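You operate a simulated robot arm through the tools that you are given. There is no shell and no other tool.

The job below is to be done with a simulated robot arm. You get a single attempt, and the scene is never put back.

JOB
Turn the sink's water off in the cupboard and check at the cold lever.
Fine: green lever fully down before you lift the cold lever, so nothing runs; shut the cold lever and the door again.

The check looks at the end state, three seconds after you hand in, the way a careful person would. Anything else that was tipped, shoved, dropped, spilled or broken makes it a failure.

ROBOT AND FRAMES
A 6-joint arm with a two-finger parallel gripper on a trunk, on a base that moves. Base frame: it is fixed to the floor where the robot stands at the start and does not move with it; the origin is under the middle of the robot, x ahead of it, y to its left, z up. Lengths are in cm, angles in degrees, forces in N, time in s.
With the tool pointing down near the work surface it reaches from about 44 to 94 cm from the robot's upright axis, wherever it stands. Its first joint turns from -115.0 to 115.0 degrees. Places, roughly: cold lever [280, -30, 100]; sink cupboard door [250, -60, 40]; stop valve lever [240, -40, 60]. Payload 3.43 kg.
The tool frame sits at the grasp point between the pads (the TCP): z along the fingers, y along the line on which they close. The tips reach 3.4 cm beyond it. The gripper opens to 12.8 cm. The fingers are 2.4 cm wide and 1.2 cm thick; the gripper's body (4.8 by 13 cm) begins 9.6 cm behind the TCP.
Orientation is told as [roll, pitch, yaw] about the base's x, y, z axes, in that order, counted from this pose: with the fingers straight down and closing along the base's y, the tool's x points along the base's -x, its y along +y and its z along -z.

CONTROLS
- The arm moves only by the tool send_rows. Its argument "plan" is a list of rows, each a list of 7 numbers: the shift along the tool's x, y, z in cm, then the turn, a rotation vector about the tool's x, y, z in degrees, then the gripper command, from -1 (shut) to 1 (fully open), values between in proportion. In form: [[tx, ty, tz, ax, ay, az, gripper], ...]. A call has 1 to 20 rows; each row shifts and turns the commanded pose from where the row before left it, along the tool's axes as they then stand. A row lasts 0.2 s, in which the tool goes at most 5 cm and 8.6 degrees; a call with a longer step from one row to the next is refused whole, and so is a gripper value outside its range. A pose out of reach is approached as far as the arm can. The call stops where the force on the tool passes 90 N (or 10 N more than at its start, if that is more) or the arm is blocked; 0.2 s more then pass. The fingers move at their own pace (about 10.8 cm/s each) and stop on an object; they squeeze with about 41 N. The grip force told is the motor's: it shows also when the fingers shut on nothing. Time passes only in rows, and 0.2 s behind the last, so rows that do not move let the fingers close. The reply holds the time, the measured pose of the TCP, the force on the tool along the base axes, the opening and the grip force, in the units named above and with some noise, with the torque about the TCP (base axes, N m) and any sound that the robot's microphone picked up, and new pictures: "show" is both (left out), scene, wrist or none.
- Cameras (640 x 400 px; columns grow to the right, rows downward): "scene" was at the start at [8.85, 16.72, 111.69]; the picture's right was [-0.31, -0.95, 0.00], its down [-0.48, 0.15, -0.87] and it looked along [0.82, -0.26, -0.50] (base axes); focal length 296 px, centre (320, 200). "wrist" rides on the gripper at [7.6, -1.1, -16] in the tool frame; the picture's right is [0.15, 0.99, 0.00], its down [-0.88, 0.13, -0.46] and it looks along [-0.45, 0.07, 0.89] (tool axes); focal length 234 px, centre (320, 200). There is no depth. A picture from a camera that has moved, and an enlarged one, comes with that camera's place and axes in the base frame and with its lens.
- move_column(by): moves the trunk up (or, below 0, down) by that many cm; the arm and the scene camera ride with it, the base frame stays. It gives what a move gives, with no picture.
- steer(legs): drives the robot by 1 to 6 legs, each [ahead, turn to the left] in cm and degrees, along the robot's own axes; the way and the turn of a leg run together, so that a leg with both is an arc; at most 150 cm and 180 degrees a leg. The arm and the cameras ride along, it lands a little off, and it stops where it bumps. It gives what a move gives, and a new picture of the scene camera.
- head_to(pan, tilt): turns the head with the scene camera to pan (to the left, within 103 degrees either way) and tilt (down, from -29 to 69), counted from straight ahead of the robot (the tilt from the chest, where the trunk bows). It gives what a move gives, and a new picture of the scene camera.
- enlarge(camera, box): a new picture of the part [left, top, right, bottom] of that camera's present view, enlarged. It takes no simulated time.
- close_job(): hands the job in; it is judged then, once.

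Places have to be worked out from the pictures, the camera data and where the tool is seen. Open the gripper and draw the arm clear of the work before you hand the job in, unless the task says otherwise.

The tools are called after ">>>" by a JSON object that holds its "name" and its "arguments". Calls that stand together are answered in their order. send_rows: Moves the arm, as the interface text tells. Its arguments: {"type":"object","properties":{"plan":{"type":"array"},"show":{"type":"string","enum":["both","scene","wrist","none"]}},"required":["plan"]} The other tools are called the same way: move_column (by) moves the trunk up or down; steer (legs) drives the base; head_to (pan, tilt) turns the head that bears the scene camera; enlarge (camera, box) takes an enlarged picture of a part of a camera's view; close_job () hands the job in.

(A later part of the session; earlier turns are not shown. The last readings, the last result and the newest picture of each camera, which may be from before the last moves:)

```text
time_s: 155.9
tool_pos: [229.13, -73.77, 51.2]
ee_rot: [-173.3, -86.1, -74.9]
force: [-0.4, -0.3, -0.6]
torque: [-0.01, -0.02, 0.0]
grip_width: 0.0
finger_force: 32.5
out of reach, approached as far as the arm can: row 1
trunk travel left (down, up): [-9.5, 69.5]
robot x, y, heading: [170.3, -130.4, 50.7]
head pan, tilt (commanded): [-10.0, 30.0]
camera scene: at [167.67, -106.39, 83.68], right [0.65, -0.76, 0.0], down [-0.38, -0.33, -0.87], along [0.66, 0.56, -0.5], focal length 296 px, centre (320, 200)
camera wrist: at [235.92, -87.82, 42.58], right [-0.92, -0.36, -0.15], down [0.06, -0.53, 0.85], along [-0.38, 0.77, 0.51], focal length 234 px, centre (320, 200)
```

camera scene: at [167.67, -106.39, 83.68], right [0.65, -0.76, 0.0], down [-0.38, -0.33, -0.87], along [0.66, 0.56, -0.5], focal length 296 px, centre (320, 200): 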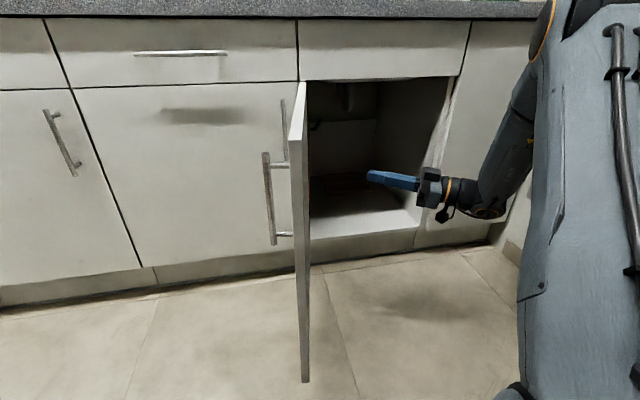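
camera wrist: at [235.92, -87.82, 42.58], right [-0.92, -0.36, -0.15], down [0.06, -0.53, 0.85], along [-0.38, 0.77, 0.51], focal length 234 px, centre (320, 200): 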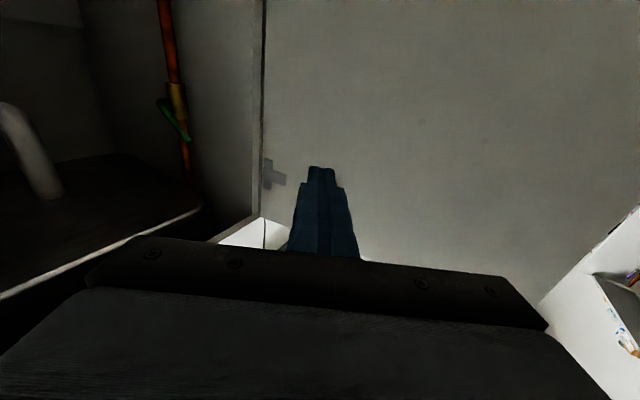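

The lever can be seen tilted forward. I yaw the tool back to ~25° left and raise the trunk 20 cm for the pressing move.

>>> {"name": "send_rows", "arguments": {"plan": [[0, 0, 0, 8.5, 0, 0, -1], [0, 0, 0, 8.5, 0, 0, -1], [0, 0, 0, 8.5, 0, 0, -1], [0, 0, 0, 8.5, 0, 0, -1], [0, 0, 0, 2, 0, 0, -1], [0, 0, 0, 0, 0, 0, -1]], "show": "none"}}

>>> {"name": "move_column", "arguments": {"by": 20}}

>>> {"name": "enlarge", "arguments": {"camera": "wrist", "box": [160, 0, 480, 240]}}

```text
time_s: 157.3
tool_pos: [229.13, -73.76, 51.18]
ee_rot: [151.9, -86.0, -76.1]
force: [0.2, 0.3, -0.1]
torque: [0.02, 0.03, -0.02]
grip_width: 0.01
finger_force: 33.2
trunk travel left (down, up): [-9.5, 69.5]
robot x, y, heading: [171.06, -130.97, 50.6]
head pan, tilt (commanded): [-10.0, 30.0]
```

```text
time_s: 159.5
tool_pos: [229.1, -73.74, 71.04]
ee_rot: [151.8, -86.1, -76.2]
force: [0.0, 1.5, 0.2]
torque: [-0.01, 0.01, -0.02]
grip_width: 0.0
finger_force: 33.2
trunk travel left (down, up): [-29.5, 49.5]
robot x, y, heading: [170.54, -130.88, 50.7]
head pan, tilt (commanded): [-10.0, 30.0]
```

```text
1.67 times, centred on (320, 120) of wrist
camera zoom: at [226.2, -89.12, 62.67], right [-0.96, 0.25, -0.11], down [-0.22, -0.47, 0.86], along [0.16, 0.85, 0.51], focal length 390 px, centre (320, 333)
```

zoom: 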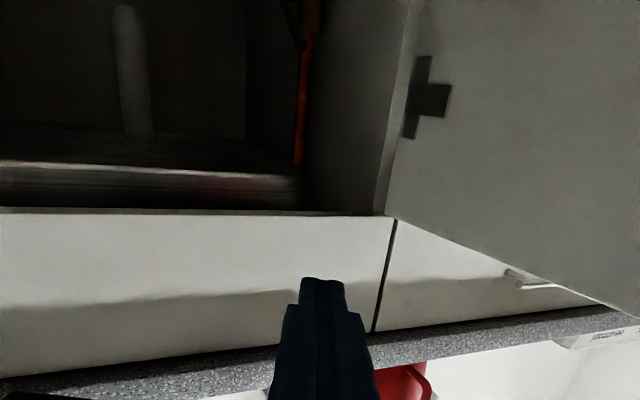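

I level the tool, lower it to just above lever height and drive 13 cm forward again.

>>> {"name": "send_rows", "arguments": {"plan": [[4.2, 0, 0, 0, 3.4, -1.5, -1], [4.2, 0, 0, 0, 0, 0, -1], [0, 0, 0, 0, 0, 0, -1]], "show": "none"}}

>>> {"name": "steer", "arguments": {"legs": [[13, 0]]}}

>>> {"name": "enlarge", "arguments": {"camera": "wrist", "box": [200, 0, 440, 200]}}

```text
time_s: 160.3
tool_pos: [228.89, -73.33, 62.65]
ee_rot: [97.0, -89.8, -21.2]
force: [0.2, -0.3, 1.3]
torque: [-0.01, 0.01, -0.01]
grip_width: 0.01
finger_force: 33.0
trunk travel left (down, up): [-29.5, 49.5]
robot x, y, heading: [170.64, -130.42, 50.5]
head pan, tilt (commanded): [-10.0, 30.0]
```

```text
time_s: 161.5
tool_pos: [237.12, -63.33, 62.64]
ee_rot: [98.3, -89.7, -22.5]
force: [0.0, 0.6, -0.1]
torque: [0.01, -0.02, 0.0]
grip_width: 0.0
finger_force: 33.1
trunk travel left (down, up): [-29.5, 49.5]
robot x, y, heading: [179.35, -120.37, 50.7]
head pan, tilt (commanded): [-10.0, 30.0]
camera scene: at [172.4, -100.61, 103.68], right [0.65, -0.76, 0.0], down [-0.38, -0.33, -0.87], along [0.66, 0.56, -0.5], focal length 296 px, centre (320, 200)
```

scene: 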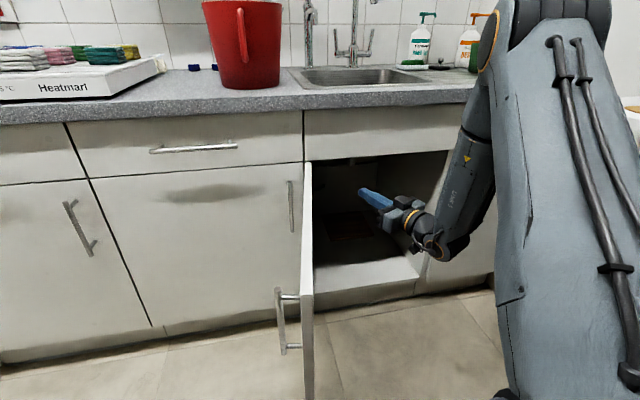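

```text
2.00 times, centred on (320, 100) of wrist
camera zoom: at [234.31, -79.1, 55.09], right [-0.96, 0.24, -0.14], down [-0.23, -0.41, 0.88], along [0.16, 0.88, 0.45], focal length 468 px, centre (320, 400)
```

zoom: 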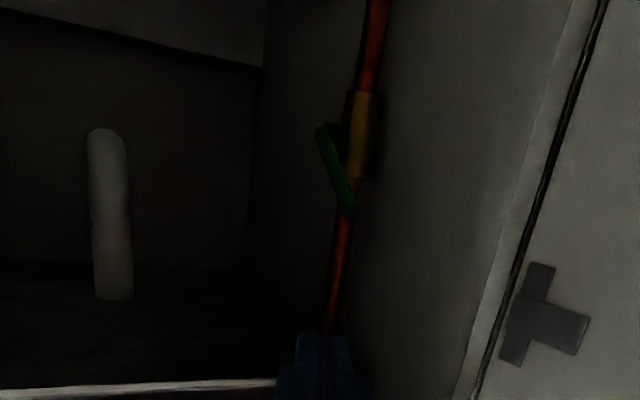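

Lever tip seen at about u 6.9, w 9, z 58. I bring the closed fingers over it (z 62.6).

>>> {"name": "send_rows", "arguments": {"plan": [[0, 0.4, 4.9, 0, 0, 0, -1], [0, 0.4, 4.9, 0, 0, 0, -1], [0, 0.4, 4.9, 0, 0, 0, -1], [0, 0.4, 4.9, 0, 0, 0, -1], [0, 0, 0, 0, 0, 0, -1]], "show": "none"}}

>>> {"name": "enlarge", "arguments": {"camera": "wrist", "box": [220, 40, 440, 240]}}

```text
time_s: 162.7
tool_pos: [240.51, -43.6, 62.75]
ee_rot: [94.0, -89.6, -18.3]
force: [0.2, 0.0, 0.0]
torque: [0.02, 0.0, 0.0]
grip_width: 0.0
finger_force: 33.1
trunk travel left (down, up): [-29.5, 49.5]
robot x, y, heading: [178.97, -120.53, 50.5]
head pan, tilt (commanded): [-10.0, 30.0]
```

```text
2.00 times, centred on (330, 140) of wrist
camera zoom: at [237.65, -59.58, 55.31], right [-0.96, 0.24, -0.14], down [-0.23, -0.41, 0.88], along [0.16, 0.88, 0.45], focal length 468 px, centre (300, 320)
```

zoom: 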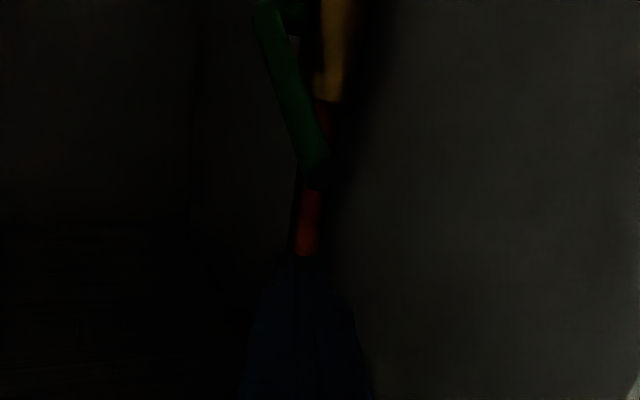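

The fingers are right above the lever's end. I press straight down in small steps.

>>> {"name": "send_rows", "arguments": {"plan": [[1.5, 0, 0, 0, 0, 0, -1], [1.5, 0, 0, 0, 0, 0, -1], [1.0, 0, 0, 0, 0, 0, -1], [1.0, 0, 0, 0, 0, 0, -1], [1.0, 0, 0, 0, 0, 0, -1], [0, 0, 0, 0, 0, 0, -1]], "show": "none"}}

>>> {"name": "enlarge", "arguments": {"camera": "wrist", "box": [220, 0, 440, 200]}}

```text
time_s: 164.1
tool_pos: [240.34, -43.87, 56.52]
ee_rot: [95.3, -89.7, -19.5]
force: [0.0, -0.4, -0.5]
torque: [-0.01, 0.01, 0.04]
grip_width: 0.0
finger_force: 33.4
trunk travel left (down, up): [-29.5, 49.5]
robot x, y, heading: [178.2, -120.9, 50.5]
head pan, tilt (commanded): [-10.0, 30.0]
```

```text
2.00 times, centred on (330, 100) of wrist
camera zoom: at [237.55, -59.71, 49.04], right [-0.96, 0.24, -0.14], down [-0.23, -0.41, 0.88], along [0.16, 0.88, 0.45], focal length 468 px, centre (300, 400)
```

zoom: 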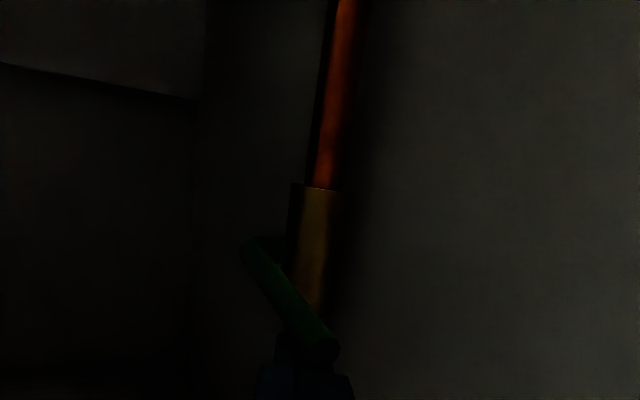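

The lever follows down (tip now ~z 55). I keep pressing until it meets its stop.

>>> {"name": "send_rows", "arguments": {"plan": [[0.8, 0, 0, 0, 0, 0, -1], [0.8, 0, 0, 0, 0, 0, -1], [0, 0, 0, 0, 0, 0, -1]], "show": "none"}}

>>> {"name": "send_rows", "arguments": {"plan": [[0.6, 0, 0, 0, 0, 0, -1], [0.6, 0, 0, 0, 0, 0, -1], [0, 0, 0, 0, 0, 0, -1]], "show": "none"}}

>>> {"name": "enlarge", "arguments": {"camera": "wrist", "box": [220, 0, 440, 200]}}

```text
time_s: 164.9
tool_pos: [240.28, -43.81, 54.88]
ee_rot: [98.5, -89.7, -22.7]
force: [0.2, -0.1, 0.0]
torque: [0.03, 0.0, 0.02]
grip_width: 0.01
finger_force: 33.9
trunk travel left (down, up): [-29.5, 49.5]
robot x, y, heading: [178.88, -120.69, 50.6]
head pan, tilt (commanded): [-10.0, 30.0]
```

```text
time_s: 165.7
tool_pos: [240.29, -43.85, 54.77]
ee_rot: [174.3, -89.1, -98.6]
force: [-8.0, -9.9, 52.2]
torque: [-0.66, 0.49, -0.01]
grip_width: 0.01
finger_force: 33.2
trunk travel left (down, up): [-29.5, 49.5]
robot x, y, heading: [179.18, -120.78, 50.4]
head pan, tilt (commanded): [-10.0, 30.0]
```

```text
2.00 times, centred on (330, 100) of wrist
camera zoom: at [237.61, -59.55, 46.99], right [-0.96, 0.24, -0.14], down [-0.24, -0.42, 0.87], along [0.15, 0.87, 0.47], focal length 468 px, centre (300, 400)
```

zoom: 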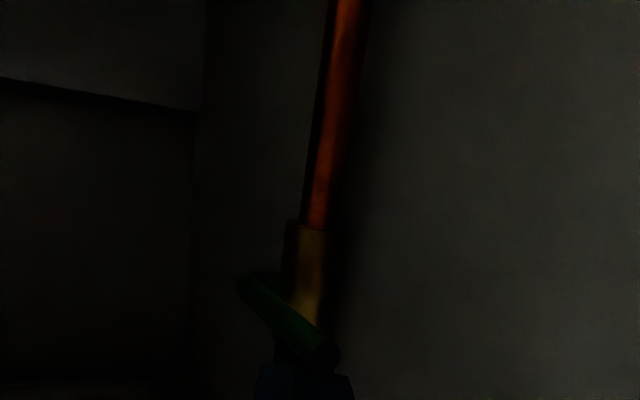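

It meets a hard stop (52 N) with the lever horizontal: fully down. I lift off and withdraw, then check the lever visually.

>>> {"name": "send_rows", "arguments": {"plan": [[-1.5, 0, 0, 0, 0, 0, -1], [-3, 0, 0, 0, 0, 0, -1], [-3, 0, 0, 0, 0, 0, -1], [0, -0.3, -4.5, 0, 0, 0, -1], [0, -0.3, -4.5, 0, 0, 0, -1], [0, -0.3, -4.5, 0, 0, 0, -1], [0, -0.3, -4.5, 0, 0, 0, -1], [0, -0.3, -4.5, 0, 0, 0, -1], [0, 0, 0, 0, 0, 0, -1]], "show": "wrist"}}

>>> {"name": "enlarge", "arguments": {"camera": "wrist", "box": [240, 0, 440, 160]}}

```text
time_s: 167.7
tool_pos: [236.17, -65.93, 61.38]
ee_rot: [102.0, -89.7, -26.2]
force: [-0.4, 0.0, -1.2]
torque: [0.02, -0.06, 0.0]
grip_width: 0.01
finger_force: 32.8
trunk travel left (down, up): [-29.5, 49.5]
robot x, y, heading: [179.31, -120.45, 50.5]
head pan, tilt (commanded): [-10.0, 30.0]
camera wrist: at [233.39, -81.87, 53.74], right [-0.96, 0.24, -0.14], down [-0.23, -0.41, 0.88], along [0.16, 0.88, 0.45], focal length 234 px, centre (320, 200)
```

wrist: 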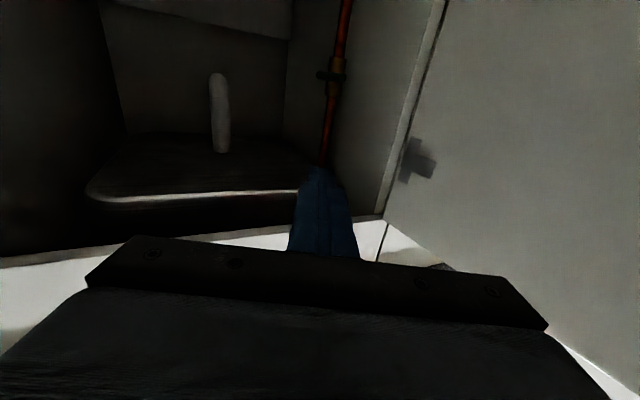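

```text
2.50 times, centred on (340, 80) of wrist
camera zoom: at [233.39, -81.87, 53.74], right [-0.96, 0.24, -0.14], down [-0.23, -0.41, 0.88], along [0.16, 0.88, 0.45], focal length 585 px, centre (270, 500)
```

zoom: 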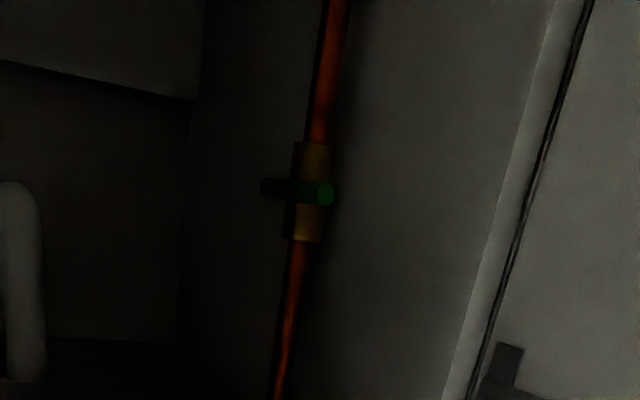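

The lever now points straight at me, horizontal, at its stop – valve shut. Next I close the door: first I bring the tool out and swing it to point down, high enough to hop over the open door.

>>> {"name": "send_rows", "arguments": {"plan": [[-1.75, 0.97, -2.08, 0, 8.18, 0, -1], [-1.44, 0.97, -2.31, 0, 8.18, 0, -1], [-1.09, 0.97, -2.49, 0, 8.18, 0, -1], [-0.73, 0.97, -2.62, 0, 8.18, 0, -1], [-0.35, 0.97, -2.7, 0, 8.18, 0, -1], [0.04, 0.97, -2.72, 0, 8.18, 0, -1], [0.43, 0.97, -2.69, 0, 8.18, 0, -1], [0.8, 0.97, -2.6, 0, 8.18, 0, -1], [1.17, 0.97, -2.46, 0, 8.18, 0, -1], [1.5, 0.97, -2.27, 0, 8.18, 0, -1], [1.81, 0.97, -2.03, 0, 8.18, 0, -1], [0, 0, 0, 0, 0, 0, -1]]}}

```text
time_s: 170.3
tool_pos: [220.5, -85.7, 80.54]
ee_rot: [0.3, 0.0, 75.6]
force: [-0.2, -0.5, 0.5]
torque: [0.02, -0.02, 0.0]
grip_width: 0.0
finger_force: 32.6
trunk travel left (down, up): [-29.5, 49.5]
robot x, y, heading: [178.84, -120.31, 50.7]
head pan, tilt (commanded): [-10.0, 30.0]
camera scene: at [172.4, -100.61, 103.68], right [0.65, -0.76, 0.0], down [-0.38, -0.33, -0.87], along [0.66, 0.56, -0.5], focal length 296 px, centre (320, 200)
camera wrist: at [219.89, -93.49, 96.67], right [-0.99, 0.1, 0.01], down [0.09, 0.88, 0.46], along [0.04, 0.45, -0.89], focal length 234 px, centre (320, 200)
```

scene: 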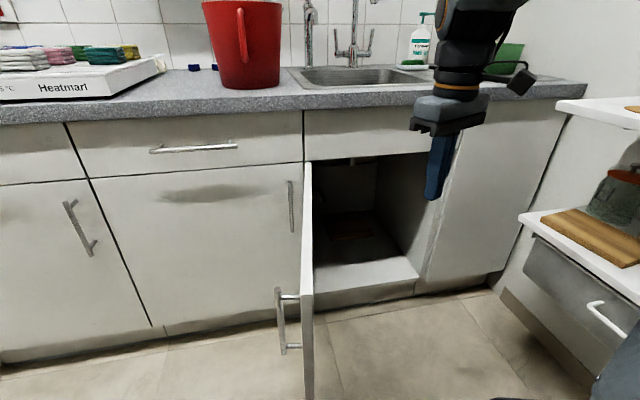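
wrist: 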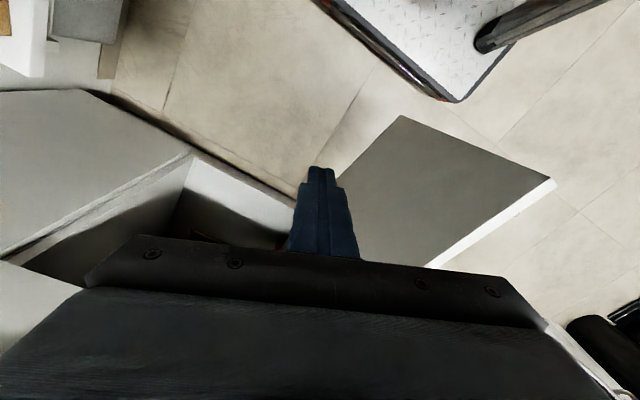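

The door's free end is near u −5, w −49. I carry the tool over the door top to its outer side and lower it there.

>>> {"name": "send_rows", "arguments": {"plan": [[-2.2, 3.7, 0, 0, 0, 0, -1], [-2.2, 3.7, 0, 0, 0, 0, -1], [-2.2, 3.7, 0, 0, 0, 0, -1], [-2.2, 3.7, 0, 0, 0, 0, -1], [-2.2, 3.7, 0, 0, 0, 0, -1], [-2.2, 3.7, 0, 0, 0, 0, -1], [-2.2, 3.7, 0, 0, 0, 0, -1], [0, 0, 4.2, 0, 0, 0, -1], [0, 0, 4.2, 0, 0, 0, -1], [0, 0, 4.2, 0, 0, 0, -1], [0, 0, 0, 0, 0, 0, -1]]}}

```text
time_s: 172.7
tool_pos: [199.28, -64.48, 68.16]
ee_rot: [0.3, -0.1, 75.7]
force: [0.1, -0.7, 0.3]
torque: [0.02, 0.01, 0.01]
grip_width: 0.0
finger_force: 33.0
trunk travel left (down, up): [-29.5, 49.5]
robot x, y, heading: [179.03, -120.62, 50.5]
head pan, tilt (commanded): [-10.0, 30.0]
camera scene: at [172.39, -100.6, 103.68], right [0.65, -0.76, 0.0], down [-0.38, -0.33, -0.87], along [0.66, 0.56, -0.5], focal length 296 px, centre (320, 200)
camera wrist: at [198.62, -72.29, 84.19], right [-0.99, 0.1, 0.01], down [0.09, 0.88, 0.46], along [0.04, 0.46, -0.89], focal length 234 px, centre (320, 200)
```

scene: 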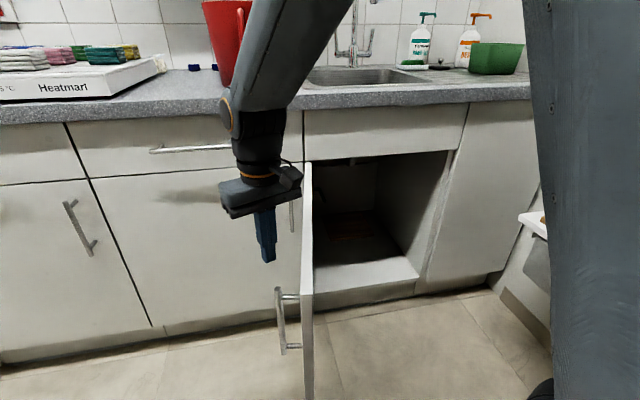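
wrist: 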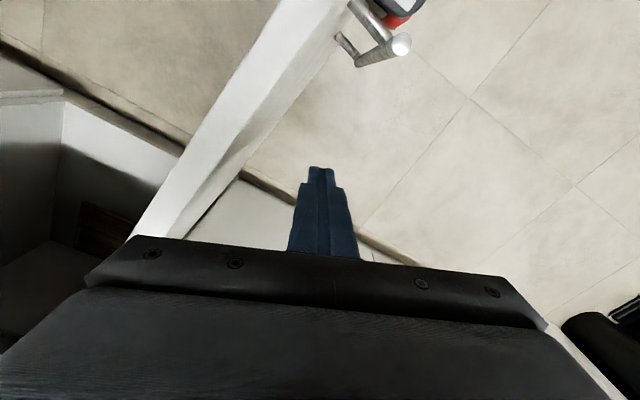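

The tool is on the door's outer side. I push the door closed along its arc, down to ~20°.

>>> {"name": "send_rows", "arguments": {"plan": [[1.14, -2.67, 0, 0, 0, 0, -1], [1.14, -2.67, 0, 0, 0, 0, -1], [2.1, -3.32, 0, 0, 0, 0, -1], [1.14, -2.56, 0, 0, 0, 0, -1], [1.14, -2.56, 0, 0, 0, 0, -1], [0.67, -2.72, 0, 0, 0, 0, -1], [0.67, -2.72, 0, 0, 0, 0, -1], [0.15, -2.8, 0, 0, 0, 0, -1], [0.15, -2.8, 0, 0, 0, 0, -1], [-0.32, -2.74, 0, 0, 0, 0, -1], [-0.32, -2.74, 0, 0, 0, 0, -1], [-0.79, -2.69, 0, 0, 0, 0, -1], [-0.79, -2.69, 0, 0, 0, 0, -1], [-1.25, -2.52, 0, 0, 0, 0, -1], [-1.25, -2.52, 0, 0, 0, 0, -1], [-1.54, -2.38, 0, 0, 0, 0, -1], [0, 0, 0, 0, 0, 0, -1]]}}

```text
time_s: 176.3
tool_pos: [240.59, -76.74, 67.93]
ee_rot: [0.3, -0.1, 75.7]
force: [0.1, 0.2, -0.2]
torque: [0.02, 0.01, 0.0]
grip_width: 0.0
finger_force: 32.7
trunk travel left (down, up): [-29.5, 49.5]
robot x, y, heading: [178.69, -120.66, 50.7]
head pan, tilt (commanded): [-10.0, 30.0]
camera scene: at [172.4, -100.61, 103.68], right [0.65, -0.76, 0.0], down [-0.38, -0.33, -0.87], along [0.66, 0.56, -0.5], focal length 296 px, centre (320, 200)
camera wrist: at [239.84, -84.55, 83.91], right [-0.99, 0.1, 0.01], down [0.09, 0.88, 0.46], along [0.04, 0.46, -0.89], focal length 234 px, centre (320, 200)
```

scene: 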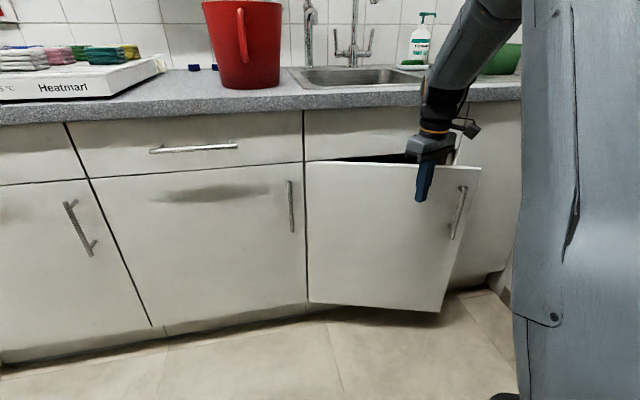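
wrist: 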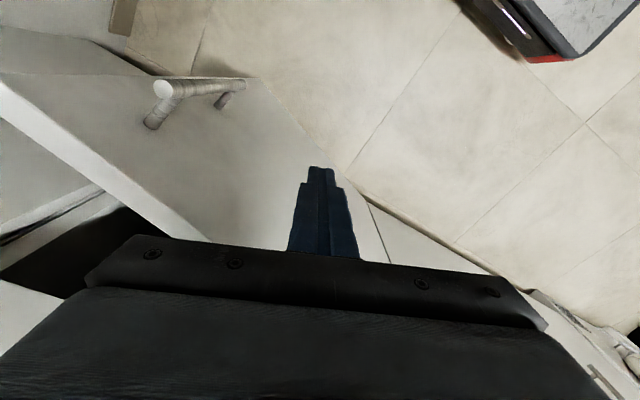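

Door ~22° open. I back the tool off a bit, straighten it and pitch it to ~45° for the last push on the door face (staying clear of the worktop edge).

>>> {"name": "send_rows", "arguments": {"plan": [[1.81, 0.85, 0, 0, 0, 8.3, -1], [1.92, 0.57, 0, 0, 0, 8.3, -1], [1.98, 0.29, 0, 0, 0, 8.3, -1], [0, -1, 1.2, 0, -8.5, 0, -1], [0.18, -1, 1.19, 0, -8.5, 0, -1], [0.35, -1, 1.15, 0, -8.5, 0, -1], [0.52, -1, 1.08, 0, -8.5, 0, -1], [0.67, -1, 0.99, 0, -8.5, 0, -1], [0, 0, 0, 0, 0, 0, -1]], "show": "scene"}}

```text
time_s: 178.3
tool_pos: [240.39, -84.71, 62.01]
ee_rot: [0.6, -42.4, 50.5]
force: [-0.4, -0.1, 0.6]
torque: [-0.01, -0.02, 0.02]
grip_width: 0.03
finger_force: 33.0
trunk travel left (down, up): [-29.5, 49.5]
robot x, y, heading: [179.01, -120.61, 50.4]
head pan, tilt (commanded): [-10.0, 30.0]
camera scene: at [172.4, -100.61, 103.68], right [0.65, -0.76, 0.0], down [-0.38, -0.33, -0.87], along [0.66, 0.56, -0.5], focal length 296 px, centre (320, 200)
```

scene: 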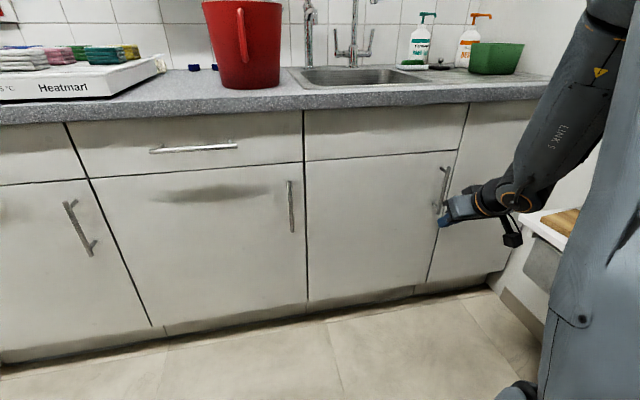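

The door has swung shut on its own. I press its face lightly near the handle to make sure it is fully closed.

>>> {"name": "send_rows", "arguments": {"plan": [[-2.95, 0, 2.7, 0, 0, 0, -1], [-2.95, 0, 2.7, 0, 0, 0, -1], [-2.95, 0, 2.7, 0, 0, 0, -1], [-2.95, 0, 2.7, 0, 0, 0, -1], [-0.6, 0, 0.55, 0, 0, 0, -1], [-0.5, 0, 0.45, 0, 0, 0, -1], [0, 0, 0, 0, 0, 0, -1]], "show": "scene"}}

>>> {"name": "enlarge", "arguments": {"camera": "scene", "box": [290, 130, 500, 310]}}

```text
time_s: 179.9
tool_pos: [251.44, -71.01, 61.83]
ee_rot: [0.5, -42.5, 50.6]
force: [-0.3, -0.1, 0.2]
torque: [-0.05, 0.0, -0.02]
grip_width: 0.0
finger_force: 33.0
trunk travel left (down, up): [-29.5, 49.5]
robot x, y, heading: [179.14, -120.74, 50.2]
head pan, tilt (commanded): [-10.0, 30.0]
camera scene: at [172.4, -100.61, 103.68], right [0.65, -0.76, 0.0], down [-0.38, -0.33, -0.87], along [0.66, 0.56, -0.5], focal length 296 px, centre (320, 200)
```

scene: 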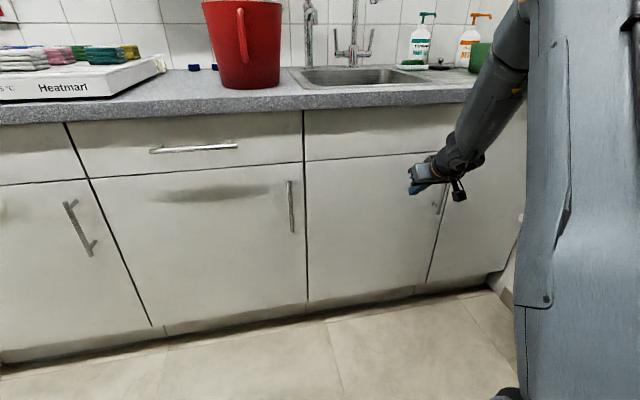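

```text
2.22 times, centred on (395, 220) of scene
camera zoom: at [172.4, -100.61, 103.68], right [0.65, -0.76, 0.0], down [-0.38, -0.33, -0.87], along [0.66, 0.56, -0.5], focal length 658 px, centre (153, 156)
```

zoom: 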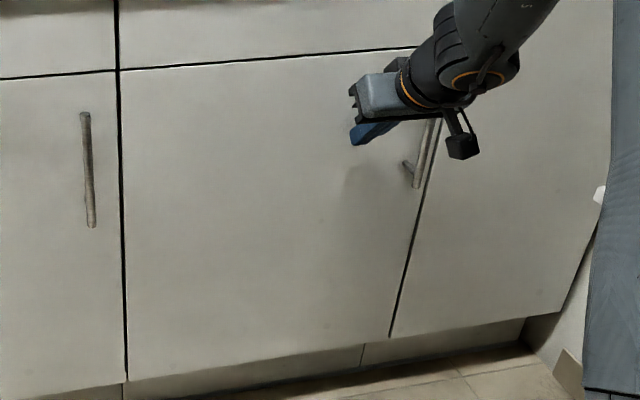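

Flush by eye, no contact yet. I touch it with another centimetre.

>>> {"name": "send_rows", "arguments": {"plan": [[-0.37, 0, 0.34, 0, 0, 0, -1], [-0.37, 0, 0.34, 0, 0, 0, -1], [0, 0, 0, 0, 0, 0, -1]], "show": "none"}}

```text
time_s: 180.7
tool_pos: [252.04, -70.29, 61.89]
ee_rot: [0.5, -42.4, 50.7]
force: [0.1, 0.1, -1.6]
torque: [0.02, 0.01, 0.03]
grip_width: 0.04
finger_force: 32.8
trunk travel left (down, up): [-29.5, 49.5]
robot x, y, heading: [179.01, -120.36, 50.5]
head pan, tilt (commanded): [-10.0, 30.0]
```

>>> {"name": "send_rows", "arguments": {"plan": [[-0.37, 0, 0.34, 0, 0, 0, -1], [-0.37, 0, 0.34, 0, 0, 0, -1], [-0.3, 0, 0.27, 0, 0, 0, -1], [0, 0, 0, 0, 0, 0, -1]], "show": "none"}}

```text
time_s: 181.4
tool_pos: [252.21, -70.18, 61.61]
ee_rot: [0.6, -42.0, 50.4]
force: [-17.6, -17.6, 11.0]
torque: [-0.07, 0.11, 0.13]
grip_width: 0.0
finger_force: 32.9
trunk travel left (down, up): [-29.5, 49.5]
robot x, y, heading: [179.11, -120.5, 50.6]
head pan, tilt (commanded): [-10.0, 30.0]
stopped in row 3: the force on the tool passed its limit at 101 N (the readings are from after the stop); the commanded pose is now the measured one
```

The door is firmly shut. I retreat the tool and raise the trunk 30 cm to look at and reach the tap.

>>> {"name": "send_rows", "arguments": {"plan": [[1.5, 0, -1.4, 0, 0, 0, -1], [2.95, 0, -2.7, 0, 0, 0, -1], [2.95, 0, -2.7, 0, 0, 0, -1], [2.95, 0, -2.7, 0, 0, 0, -1], [2.95, 0, -2.7, 0, 0, 0, -1]], "show": "none"}}

>>> {"name": "move_column", "arguments": {"by": 30}}

>>> {"name": "head_to", "arguments": {"pan": -12, "tilt": 20}}

>>> {"name": "enlarge", "arguments": {"camera": "scene", "box": [260, 60, 460, 210]}}

```text
time_s: 182.6
tool_pos: [240.91, -83.94, 61.43]
ee_rot: [0.6, -42.0, 50.5]
force: [-0.1, 0.5, 0.5]
torque: [-0.02, -0.02, -0.04]
grip_width: 0.03
finger_force: 33.3
trunk travel left (down, up): [-29.5, 49.5]
robot x, y, heading: [178.73, -121.04, 50.5]
head pan, tilt (commanded): [-10.0, 30.0]
```

```text
time_s: 185.6
tool_pos: [240.84, -84.0, 91.76]
ee_rot: [0.6, -41.9, 50.5]
force: [-0.5, 0.8, -0.6]
torque: [0.01, 0.03, -0.03]
grip_width: 0.01
finger_force: 33.2
trunk travel left (down, up): [-59.5, 19.5]
robot x, y, heading: [179.28, -120.44, 50.4]
head pan, tilt (commanded): [-10.0, 30.0]
```

```text
time_s: 186.3
tool_pos: [241.03, -84.1, 91.73]
ee_rot: [0.6, -42.0, 50.5]
force: [0.4, 0.1, 0.3]
torque: [-0.01, 0.01, -0.01]
grip_width: 0.0
finger_force: 33.1
trunk travel left (down, up): [-59.5, 19.5]
robot x, y, heading: [178.88, -121.2, 50.6]
head pan, tilt (commanded): [-12.0, 20.0]
camera scene: at [167.47, -107.21, 135.28], right [0.62, -0.78, 0.0], down [-0.27, -0.21, -0.94], along [0.73, 0.59, -0.34], focal length 296 px, centre (320, 200)
```

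scene: 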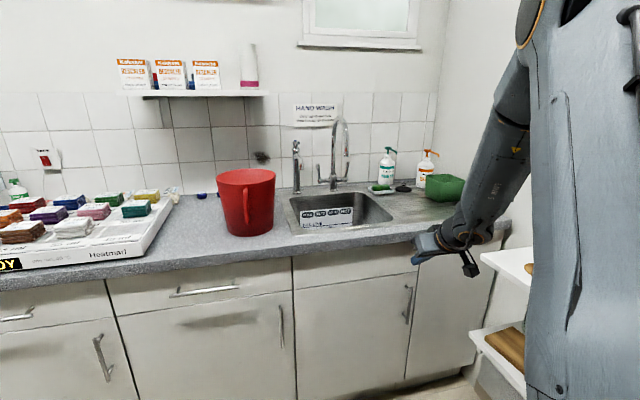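

```text
2.67 times, centred on (360, 135) of scene
camera zoom: at [167.47, -107.21, 135.28], right [0.62, -0.78, 0.0], down [-0.27, -0.21, -0.94], along [0.73, 0.59, -0.34], focal length 789 px, centre (213, 373)
```

zoom: 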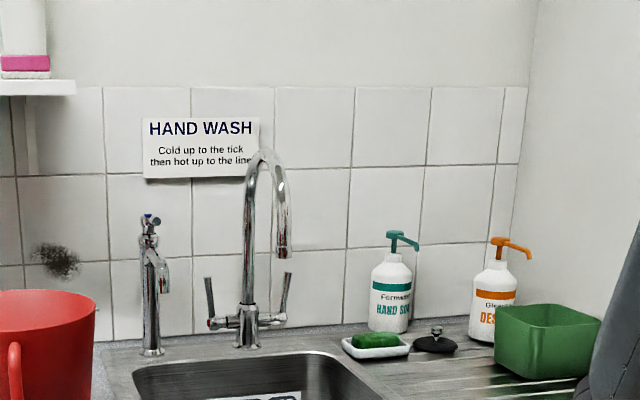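

I zoom in on the two fixtures to tell which one is the cold lever and how it is oriented.

>>> {"name": "enlarge", "arguments": {"camera": "scene", "box": [280, 130, 340, 200]}}

>>> {"name": "enlarge", "arguments": {"camera": "scene", "box": [325, 140, 385, 200]}}

```text
5.71 times, centred on (310, 165) of scene
camera zoom: at [167.47, -107.21, 135.28], right [0.62, -0.78, 0.0], down [-0.27, -0.21, -0.94], along [0.73, 0.59, -0.34], focal length 1691 px, centre (377, 400)
```

zoom: 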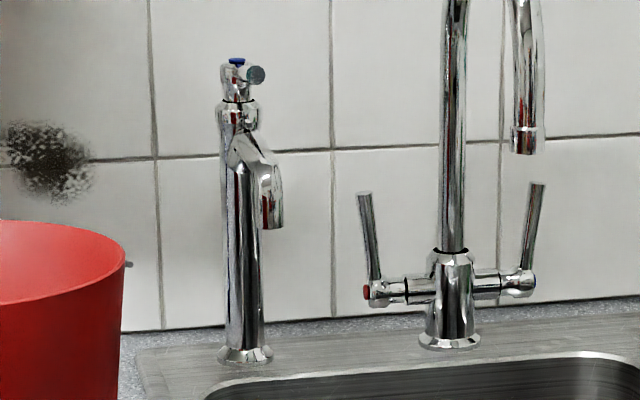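

```text
6.67 times, centred on (355, 170) of scene
camera zoom: at [167.47, -107.21, 135.28], right [0.62, -0.78, 0.0], down [-0.27, -0.21, -0.94], along [0.73, 0.59, -0.34], focal length 1972 px, centre (87, 400)
```

zoom: 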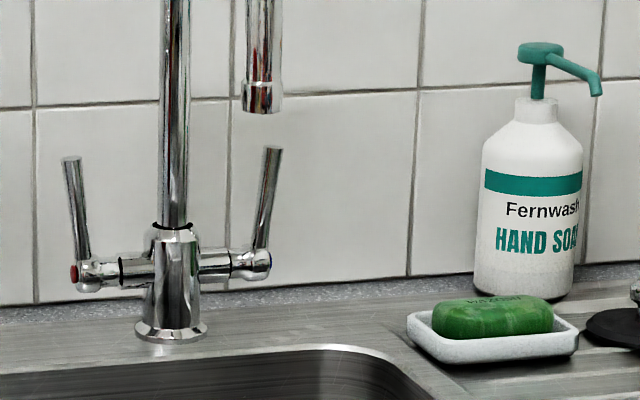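

The mixer's right-hand lever (blue end cap) at about [285,−29, 95–103] matches the given cold lever; the lone pillar tap is elsewhere. I raise the tool well above the worktop and drive 34 cm closer to the counter.

>>> {"name": "send_rows", "arguments": {"plan": [[-3.02, 0, -3.33, 0, 0, 0, -1], [-3.02, 0, -3.33, 0, 0, 0, -1], [-3.02, 0, -3.33, 0, 0, 0, -1], [-3.02, 0, -3.33, 0, 0, 0, -1], [-3.02, 0, -3.33, 0, 0, 0, -1]], "show": "none"}}

>>> {"name": "steer", "arguments": {"legs": [[33, 0]]}}

```text
time_s: 187.5
tool_pos: [241.1, -84.12, 114.26]
ee_rot: [0.6, -41.9, 50.5]
force: [0.5, -0.1, 0.8]
torque: [0.0, 0.0, 0.04]
grip_width: 0.0
finger_force: 32.8
trunk travel left (down, up): [-59.5, 19.5]
robot x, y, heading: [179.41, -120.65, 50.6]
head pan, tilt (commanded): [-12.0, 20.0]
```

```text
time_s: 189.7
tool_pos: [262.1, -58.66, 114.15]
ee_rot: [0.6, -42.0, 50.4]
force: [0.4, 0.5, 0.0]
torque: [-0.03, -0.05, 0.0]
grip_width: 0.0
finger_force: 33.0
trunk travel left (down, up): [-59.5, 19.5]
robot x, y, heading: [199.83, -95.29, 50.9]
head pan, tilt (commanded): [-12.0, 20.0]
camera scene: at [188.55, -81.63, 135.29], right [0.62, -0.78, 0.0], down [-0.27, -0.21, -0.94], along [0.74, 0.58, -0.34], focal length 296 px, centre (320, 200)
```

scene: 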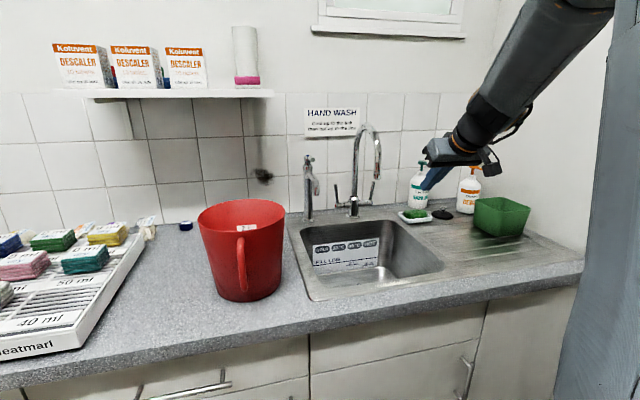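

I zoom on the mixer from this closer point to triangulate the cold lever.

>>> {"name": "enlarge", "arguments": {"camera": "scene", "box": [290, 110, 450, 230]}}

>>> {"name": "enlarge", "arguments": {"camera": "scene", "box": [325, 160, 395, 225]}}

```text
3.33 times, centred on (370, 170) of scene
camera zoom: at [188.55, -81.63, 135.29], right [0.62, -0.78, 0.0], down [-0.27, -0.21, -0.94], along [0.74, 0.58, -0.34], focal length 986 px, centre (153, 300)
```

zoom: 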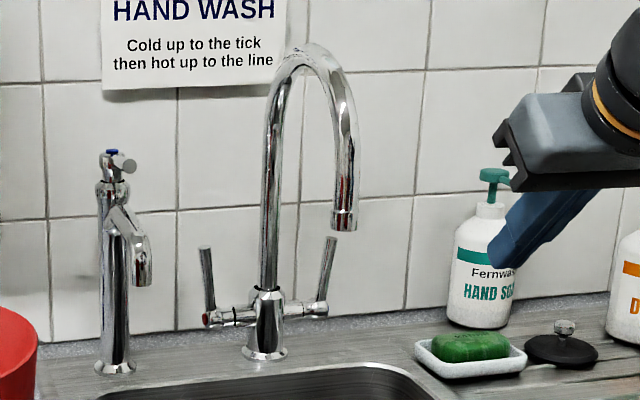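

```text
6.15 times, centred on (360, 192) of scene
camera zoom: at [188.55, -81.63, 135.29], right [0.62, -0.78, 0.0], down [-0.27, -0.21, -0.94], along [0.74, 0.58, -0.34], focal length 1821 px, centre (74, 246)
```

zoom: 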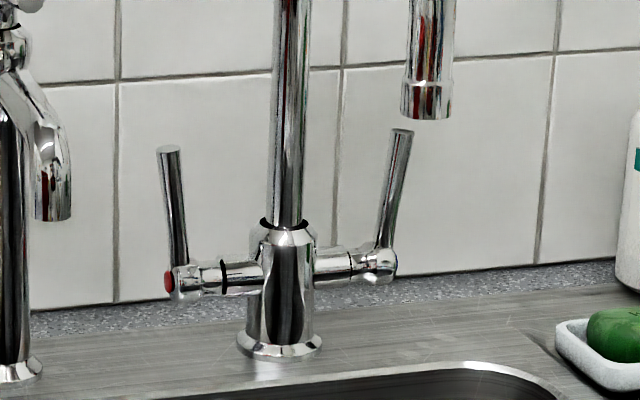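

Cold lever: pivot ≈ (u 33, w 47, z 95), top ≈ z 103.6; the spout reaches straight forward at u≈27, outlet bottom z≈111. I level the tool at z≈101 in front of the lever, right of the spout, with a slight left yaw.

>>> {"name": "send_rows", "arguments": {"plan": [[-0.9, -0.63, 3.73, 0, -8, 0, -1], [-0.38, -0.63, 3.82, 0, -8, 0, -1], [0.16, -0.63, 3.84, 0, -8, 0, -1], [0.69, -0.63, 3.78, 0, -8, 0, -1], [1.21, -0.63, 3.65, 0, -8, 0, -1], [1.71, -0.63, 3.44, 0, -8, 0, -1], [0, 0, 0, -6, 0, 0, -0.4], [0, 0, 0, -6, 0, 0, -0.4], [0, 0, 0, 0, 0, 0, -0.4]]}}

>>> {"name": "enlarge", "arguments": {"camera": "wrist", "box": [200, 0, 480, 240]}}

```text
time_s: 191.7
tool_pos: [277.05, -46.13, 101.16]
ee_rot: [103.3, -89.6, -40.5]
force: [0.2, -0.2, 0.5]
torque: [-0.03, -0.01, 0.0]
grip_width: 3.84
finger_force: 0.0
trunk travel left (down, up): [-59.5, 19.5]
robot x, y, heading: [200.04, -95.4, 50.5]
head pan, tilt (commanded): [-12.0, 20.0]
camera scene: at [188.56, -81.62, 135.29], right [0.62, -0.78, 0.0], down [-0.27, -0.21, -0.94], along [0.74, 0.58, -0.34], focal length 296 px, centre (320, 200)
camera wrist: at [270.71, -61.07, 93.57], right [-0.88, 0.45, -0.14], down [-0.32, -0.35, 0.88], along [0.35, 0.82, 0.45], focal length 234 px, centre (320, 200)
```

scene: 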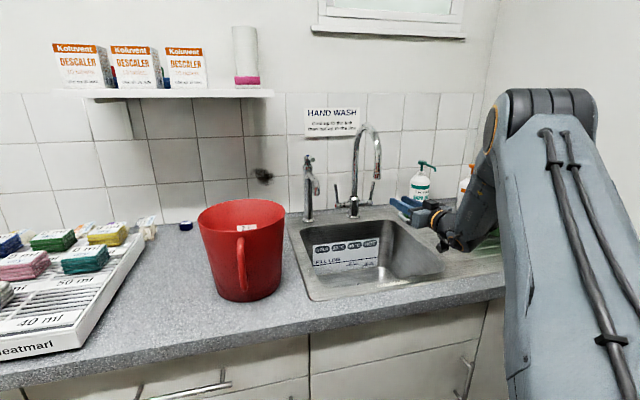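
wrist: 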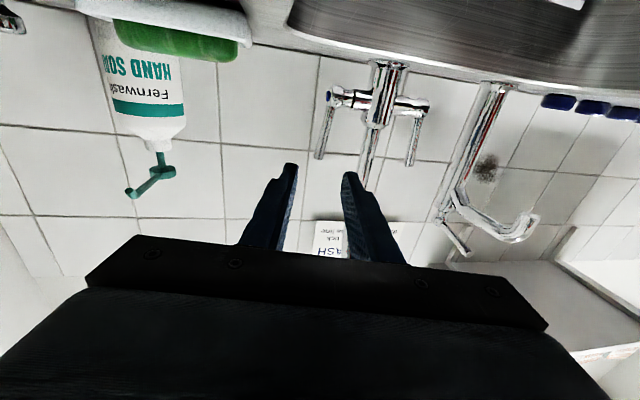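

```text
1.67 times, centred on (340, 120) of wrist
camera zoom: at [270.71, -61.07, 93.57], right [-0.88, 0.45, -0.14], down [-0.32, -0.35, 0.88], along [0.35, 0.82, 0.45], focal length 390 px, centre (287, 333)
```

zoom: 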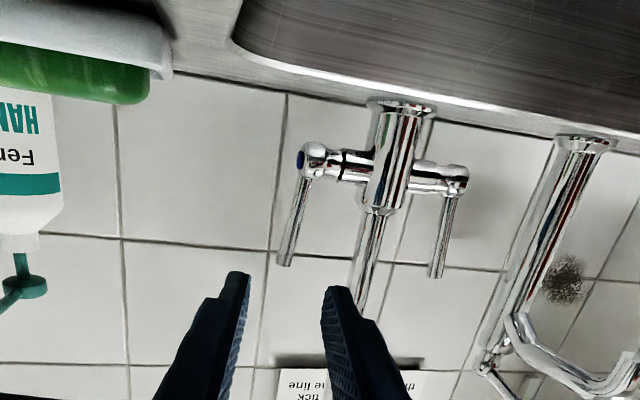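

The cold lever (blue cap) is seen nearly centred between the fingers: at (u 33.1, w 46), z 95→103.6. I advance 14.5 cm so they straddle it near the top.

>>> {"name": "send_rows", "arguments": {"plan": [[0, 0.1, 4, 0, 0, 0, -0.4], [0, 0.1, 4, 0, 0, 0, -0.4], [0, 0.1, 4, 0, 0, 0, -0.4], [0, 0, 2.3, 0, 0, 0, -0.4], [0, 0, 0, 0, 0, 0, -0.4]]}}

>>> {"name": "enlarge", "arguments": {"camera": "wrist", "box": [220, 40, 440, 240]}}

```text
time_s: 192.9
tool_pos: [283.42, -33.37, 101.09]
ee_rot: [100.9, -89.6, -38.1]
force: [0.0, -0.1, -0.7]
torque: [-0.03, 0.0, 0.04]
grip_width: 3.83
finger_force: 0.1
trunk travel left (down, up): [-59.5, 19.5]
robot x, y, heading: [200.27, -95.57, 50.3]
head pan, tilt (commanded): [-12.0, 20.0]
camera scene: at [188.56, -81.63, 135.29], right [0.62, -0.78, 0.0], down [-0.27, -0.21, -0.94], along [0.74, 0.58, -0.34], focal length 296 px, centre (320, 200)
camera wrist: at [277.07, -48.21, 93.57], right [-0.88, 0.45, -0.14], down [-0.32, -0.35, 0.88], along [0.35, 0.82, 0.45], focal length 234 px, centre (320, 200)
```

scene: 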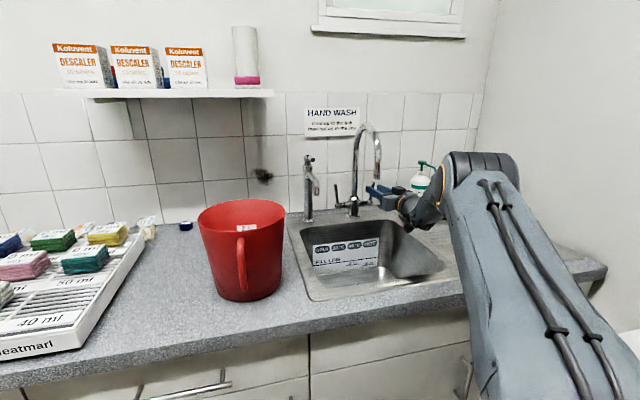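
wrist: 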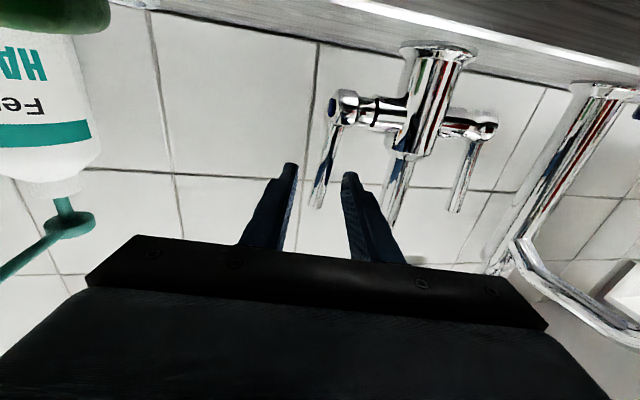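

```text
2.00 times, centred on (330, 140) of wrist
camera zoom: at [277.07, -48.21, 93.57], right [-0.88, 0.45, -0.14], down [-0.32, -0.35, 0.88], along [0.35, 0.82, 0.45], focal length 468 px, centre (300, 320)
```

zoom: 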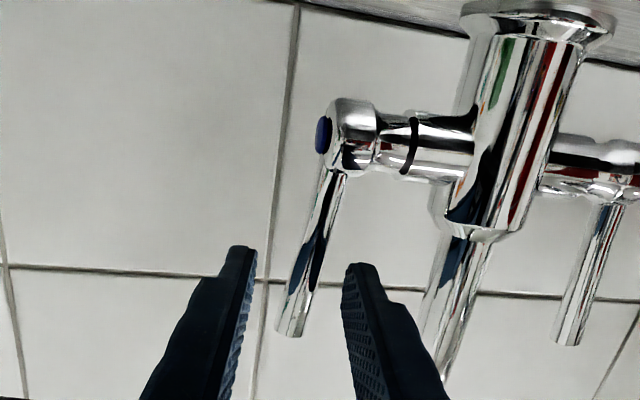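

The lever is centred between the fingertips; I advance half a centimetre and close on it.

>>> {"name": "send_rows", "arguments": {"plan": [[0, 0, 0.5, 0, 0, 0, -0.4], [0, 0, 0, 0, 0, 0, -1], [0, 0, 0, 0, 0, 0, -1], [0, 0, 0, 0, 0, 0, -1]], "show": "none"}}

>>> {"name": "enlarge", "arguments": {"camera": "wrist", "box": [220, 40, 440, 240]}}

```text
time_s: 193.9
tool_pos: [283.5, -32.84, 101.09]
ee_rot: [96.5, -89.6, -33.8]
force: [-6.4, 0.4, -2.3]
torque: [0.55, 1.07, 0.19]
grip_width: 1.51
finger_force: 44.5
trunk travel left (down, up): [-59.5, 19.5]
robot x, y, heading: [200.13, -95.1, 50.6]
head pan, tilt (commanded): [-12.0, 20.0]
```

```text
2.00 times, centred on (330, 140) of wrist
camera zoom: at [277.17, -47.72, 93.56], right [-0.88, 0.45, -0.14], down [-0.32, -0.35, 0.88], along [0.35, 0.82, 0.45], focal length 468 px, centre (300, 320)
```

zoom: 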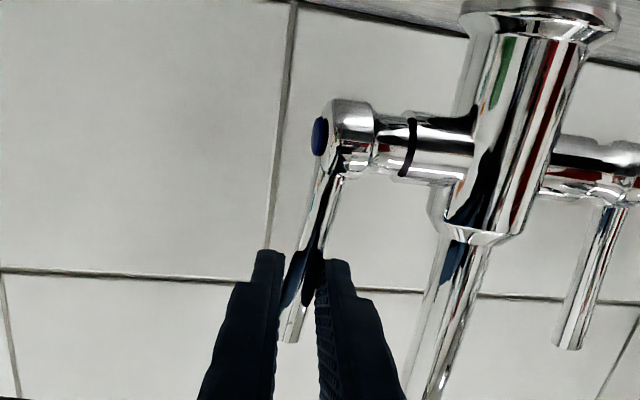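

Gripped. I test pulling it toward me by about 1 cm.

>>> {"name": "send_rows", "arguments": {"plan": [[0.02, 0.1, -0.49, 0, 0, 0, -1], [0.06, 0.1, -0.49, 0, 0, 0, -1], [0, 0, 0, 0, 0, 0, -1]], "show": "none"}}

>>> {"name": "enlarge", "arguments": {"camera": "wrist", "box": [220, 40, 440, 240]}}

```text
time_s: 194.7
tool_pos: [282.98, -33.66, 101.05]
ee_rot: [105.1, -89.5, -42.3]
force: [7.6, 15.7, 0.7]
torque: [1.58, 0.45, -0.01]
grip_width: 1.46
finger_force: 44.8
trunk travel left (down, up): [-59.5, 19.5]
robot x, y, heading: [199.77, -95.15, 50.3]
head pan, tilt (commanded): [-12.0, 20.0]
```

```text
2.00 times, centred on (330, 140) of wrist
camera zoom: at [276.67, -48.43, 93.53], right [-0.88, 0.45, -0.14], down [-0.32, -0.35, 0.88], along [0.35, 0.82, 0.45], focal length 468 px, centre (300, 320)
```

zoom: 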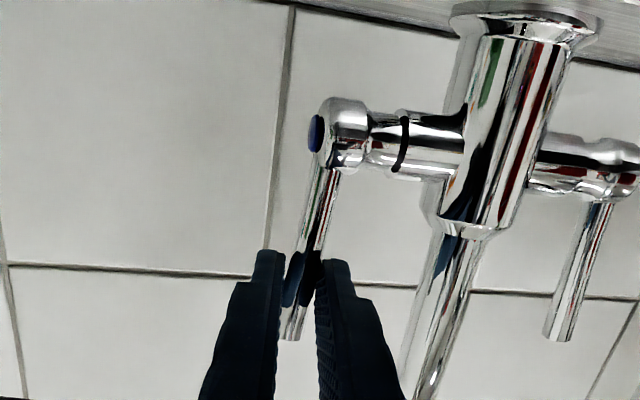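

The cold lever turns toward me with modest force and no sound of water. I open it further, to about 50°.

>>> {"name": "send_rows", "arguments": {"plan": [[0.26, 0.21, -0.98, 0, 0, 0, -1], [0.42, 0.19, -0.88, 0, 0, 0, -1], [0.57, 0.17, -0.79, 0, 0, 0, -1], [0.71, 0.15, -0.69, 0, 0, 0, -1], [0, 0, 0, 0, 0, 0, -1]]}}

>>> {"name": "enlarge", "arguments": {"camera": "wrist", "box": [200, 20, 460, 240]}}

```text
time_s: 195.9
tool_pos: [280.73, -36.5, 98.9]
ee_rot: [80.1, -89.4, -17.3]
force: [-0.3, 0.1, -0.3]
torque: [-0.02, -0.01, 0.04]
grip_width: 0.01
finger_force: 33.2
trunk travel left (down, up): [-59.5, 19.5]
robot x, y, heading: [199.94, -95.33, 50.4]
head pan, tilt (commanded): [-12.0, 20.0]
camera scene: at [188.54, -81.65, 135.28], right [0.62, -0.78, 0.0], down [-0.27, -0.21, -0.94], along [0.74, 0.58, -0.34], focal length 296 px, centre (320, 200)
camera wrist: at [274.32, -51.19, 91.36], right [-0.88, 0.45, -0.14], down [-0.32, -0.35, 0.88], along [0.35, 0.82, 0.45], focal length 234 px, centre (320, 200)
```

scene: 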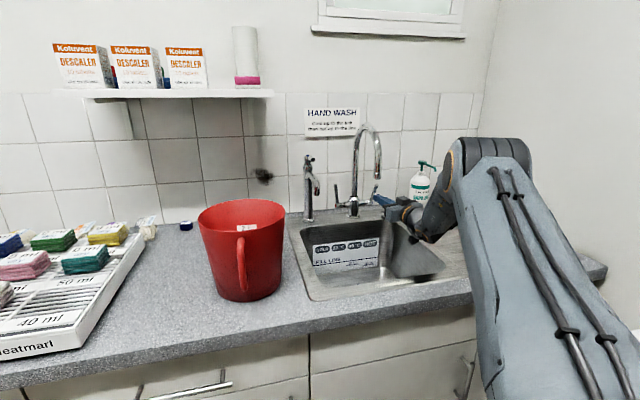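
wrist: 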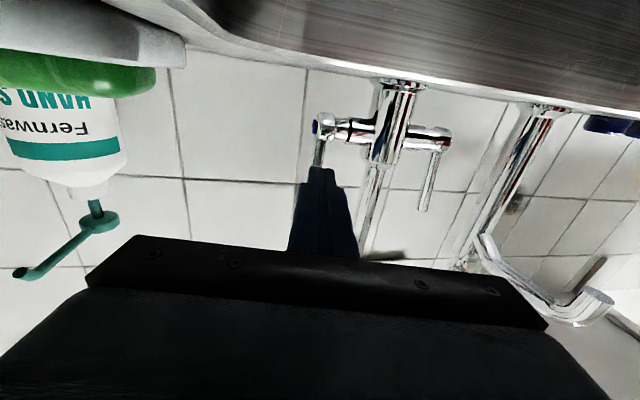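

```text
1.82 times, centred on (330, 130) of wrist
camera zoom: at [274.32, -51.19, 91.36], right [-0.88, 0.45, -0.14], down [-0.32, -0.35, 0.88], along [0.35, 0.82, 0.45], focal length 426 px, centre (302, 327)
```

zoom: 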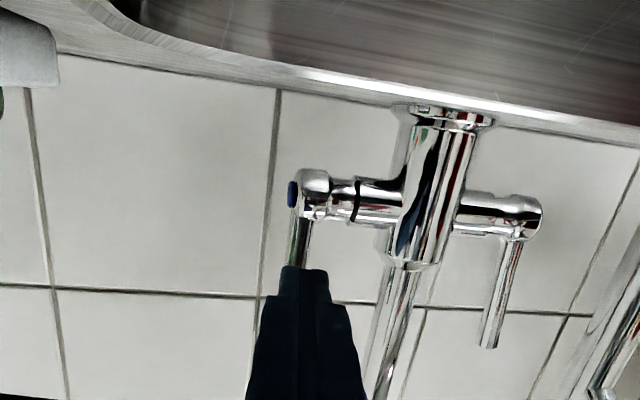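

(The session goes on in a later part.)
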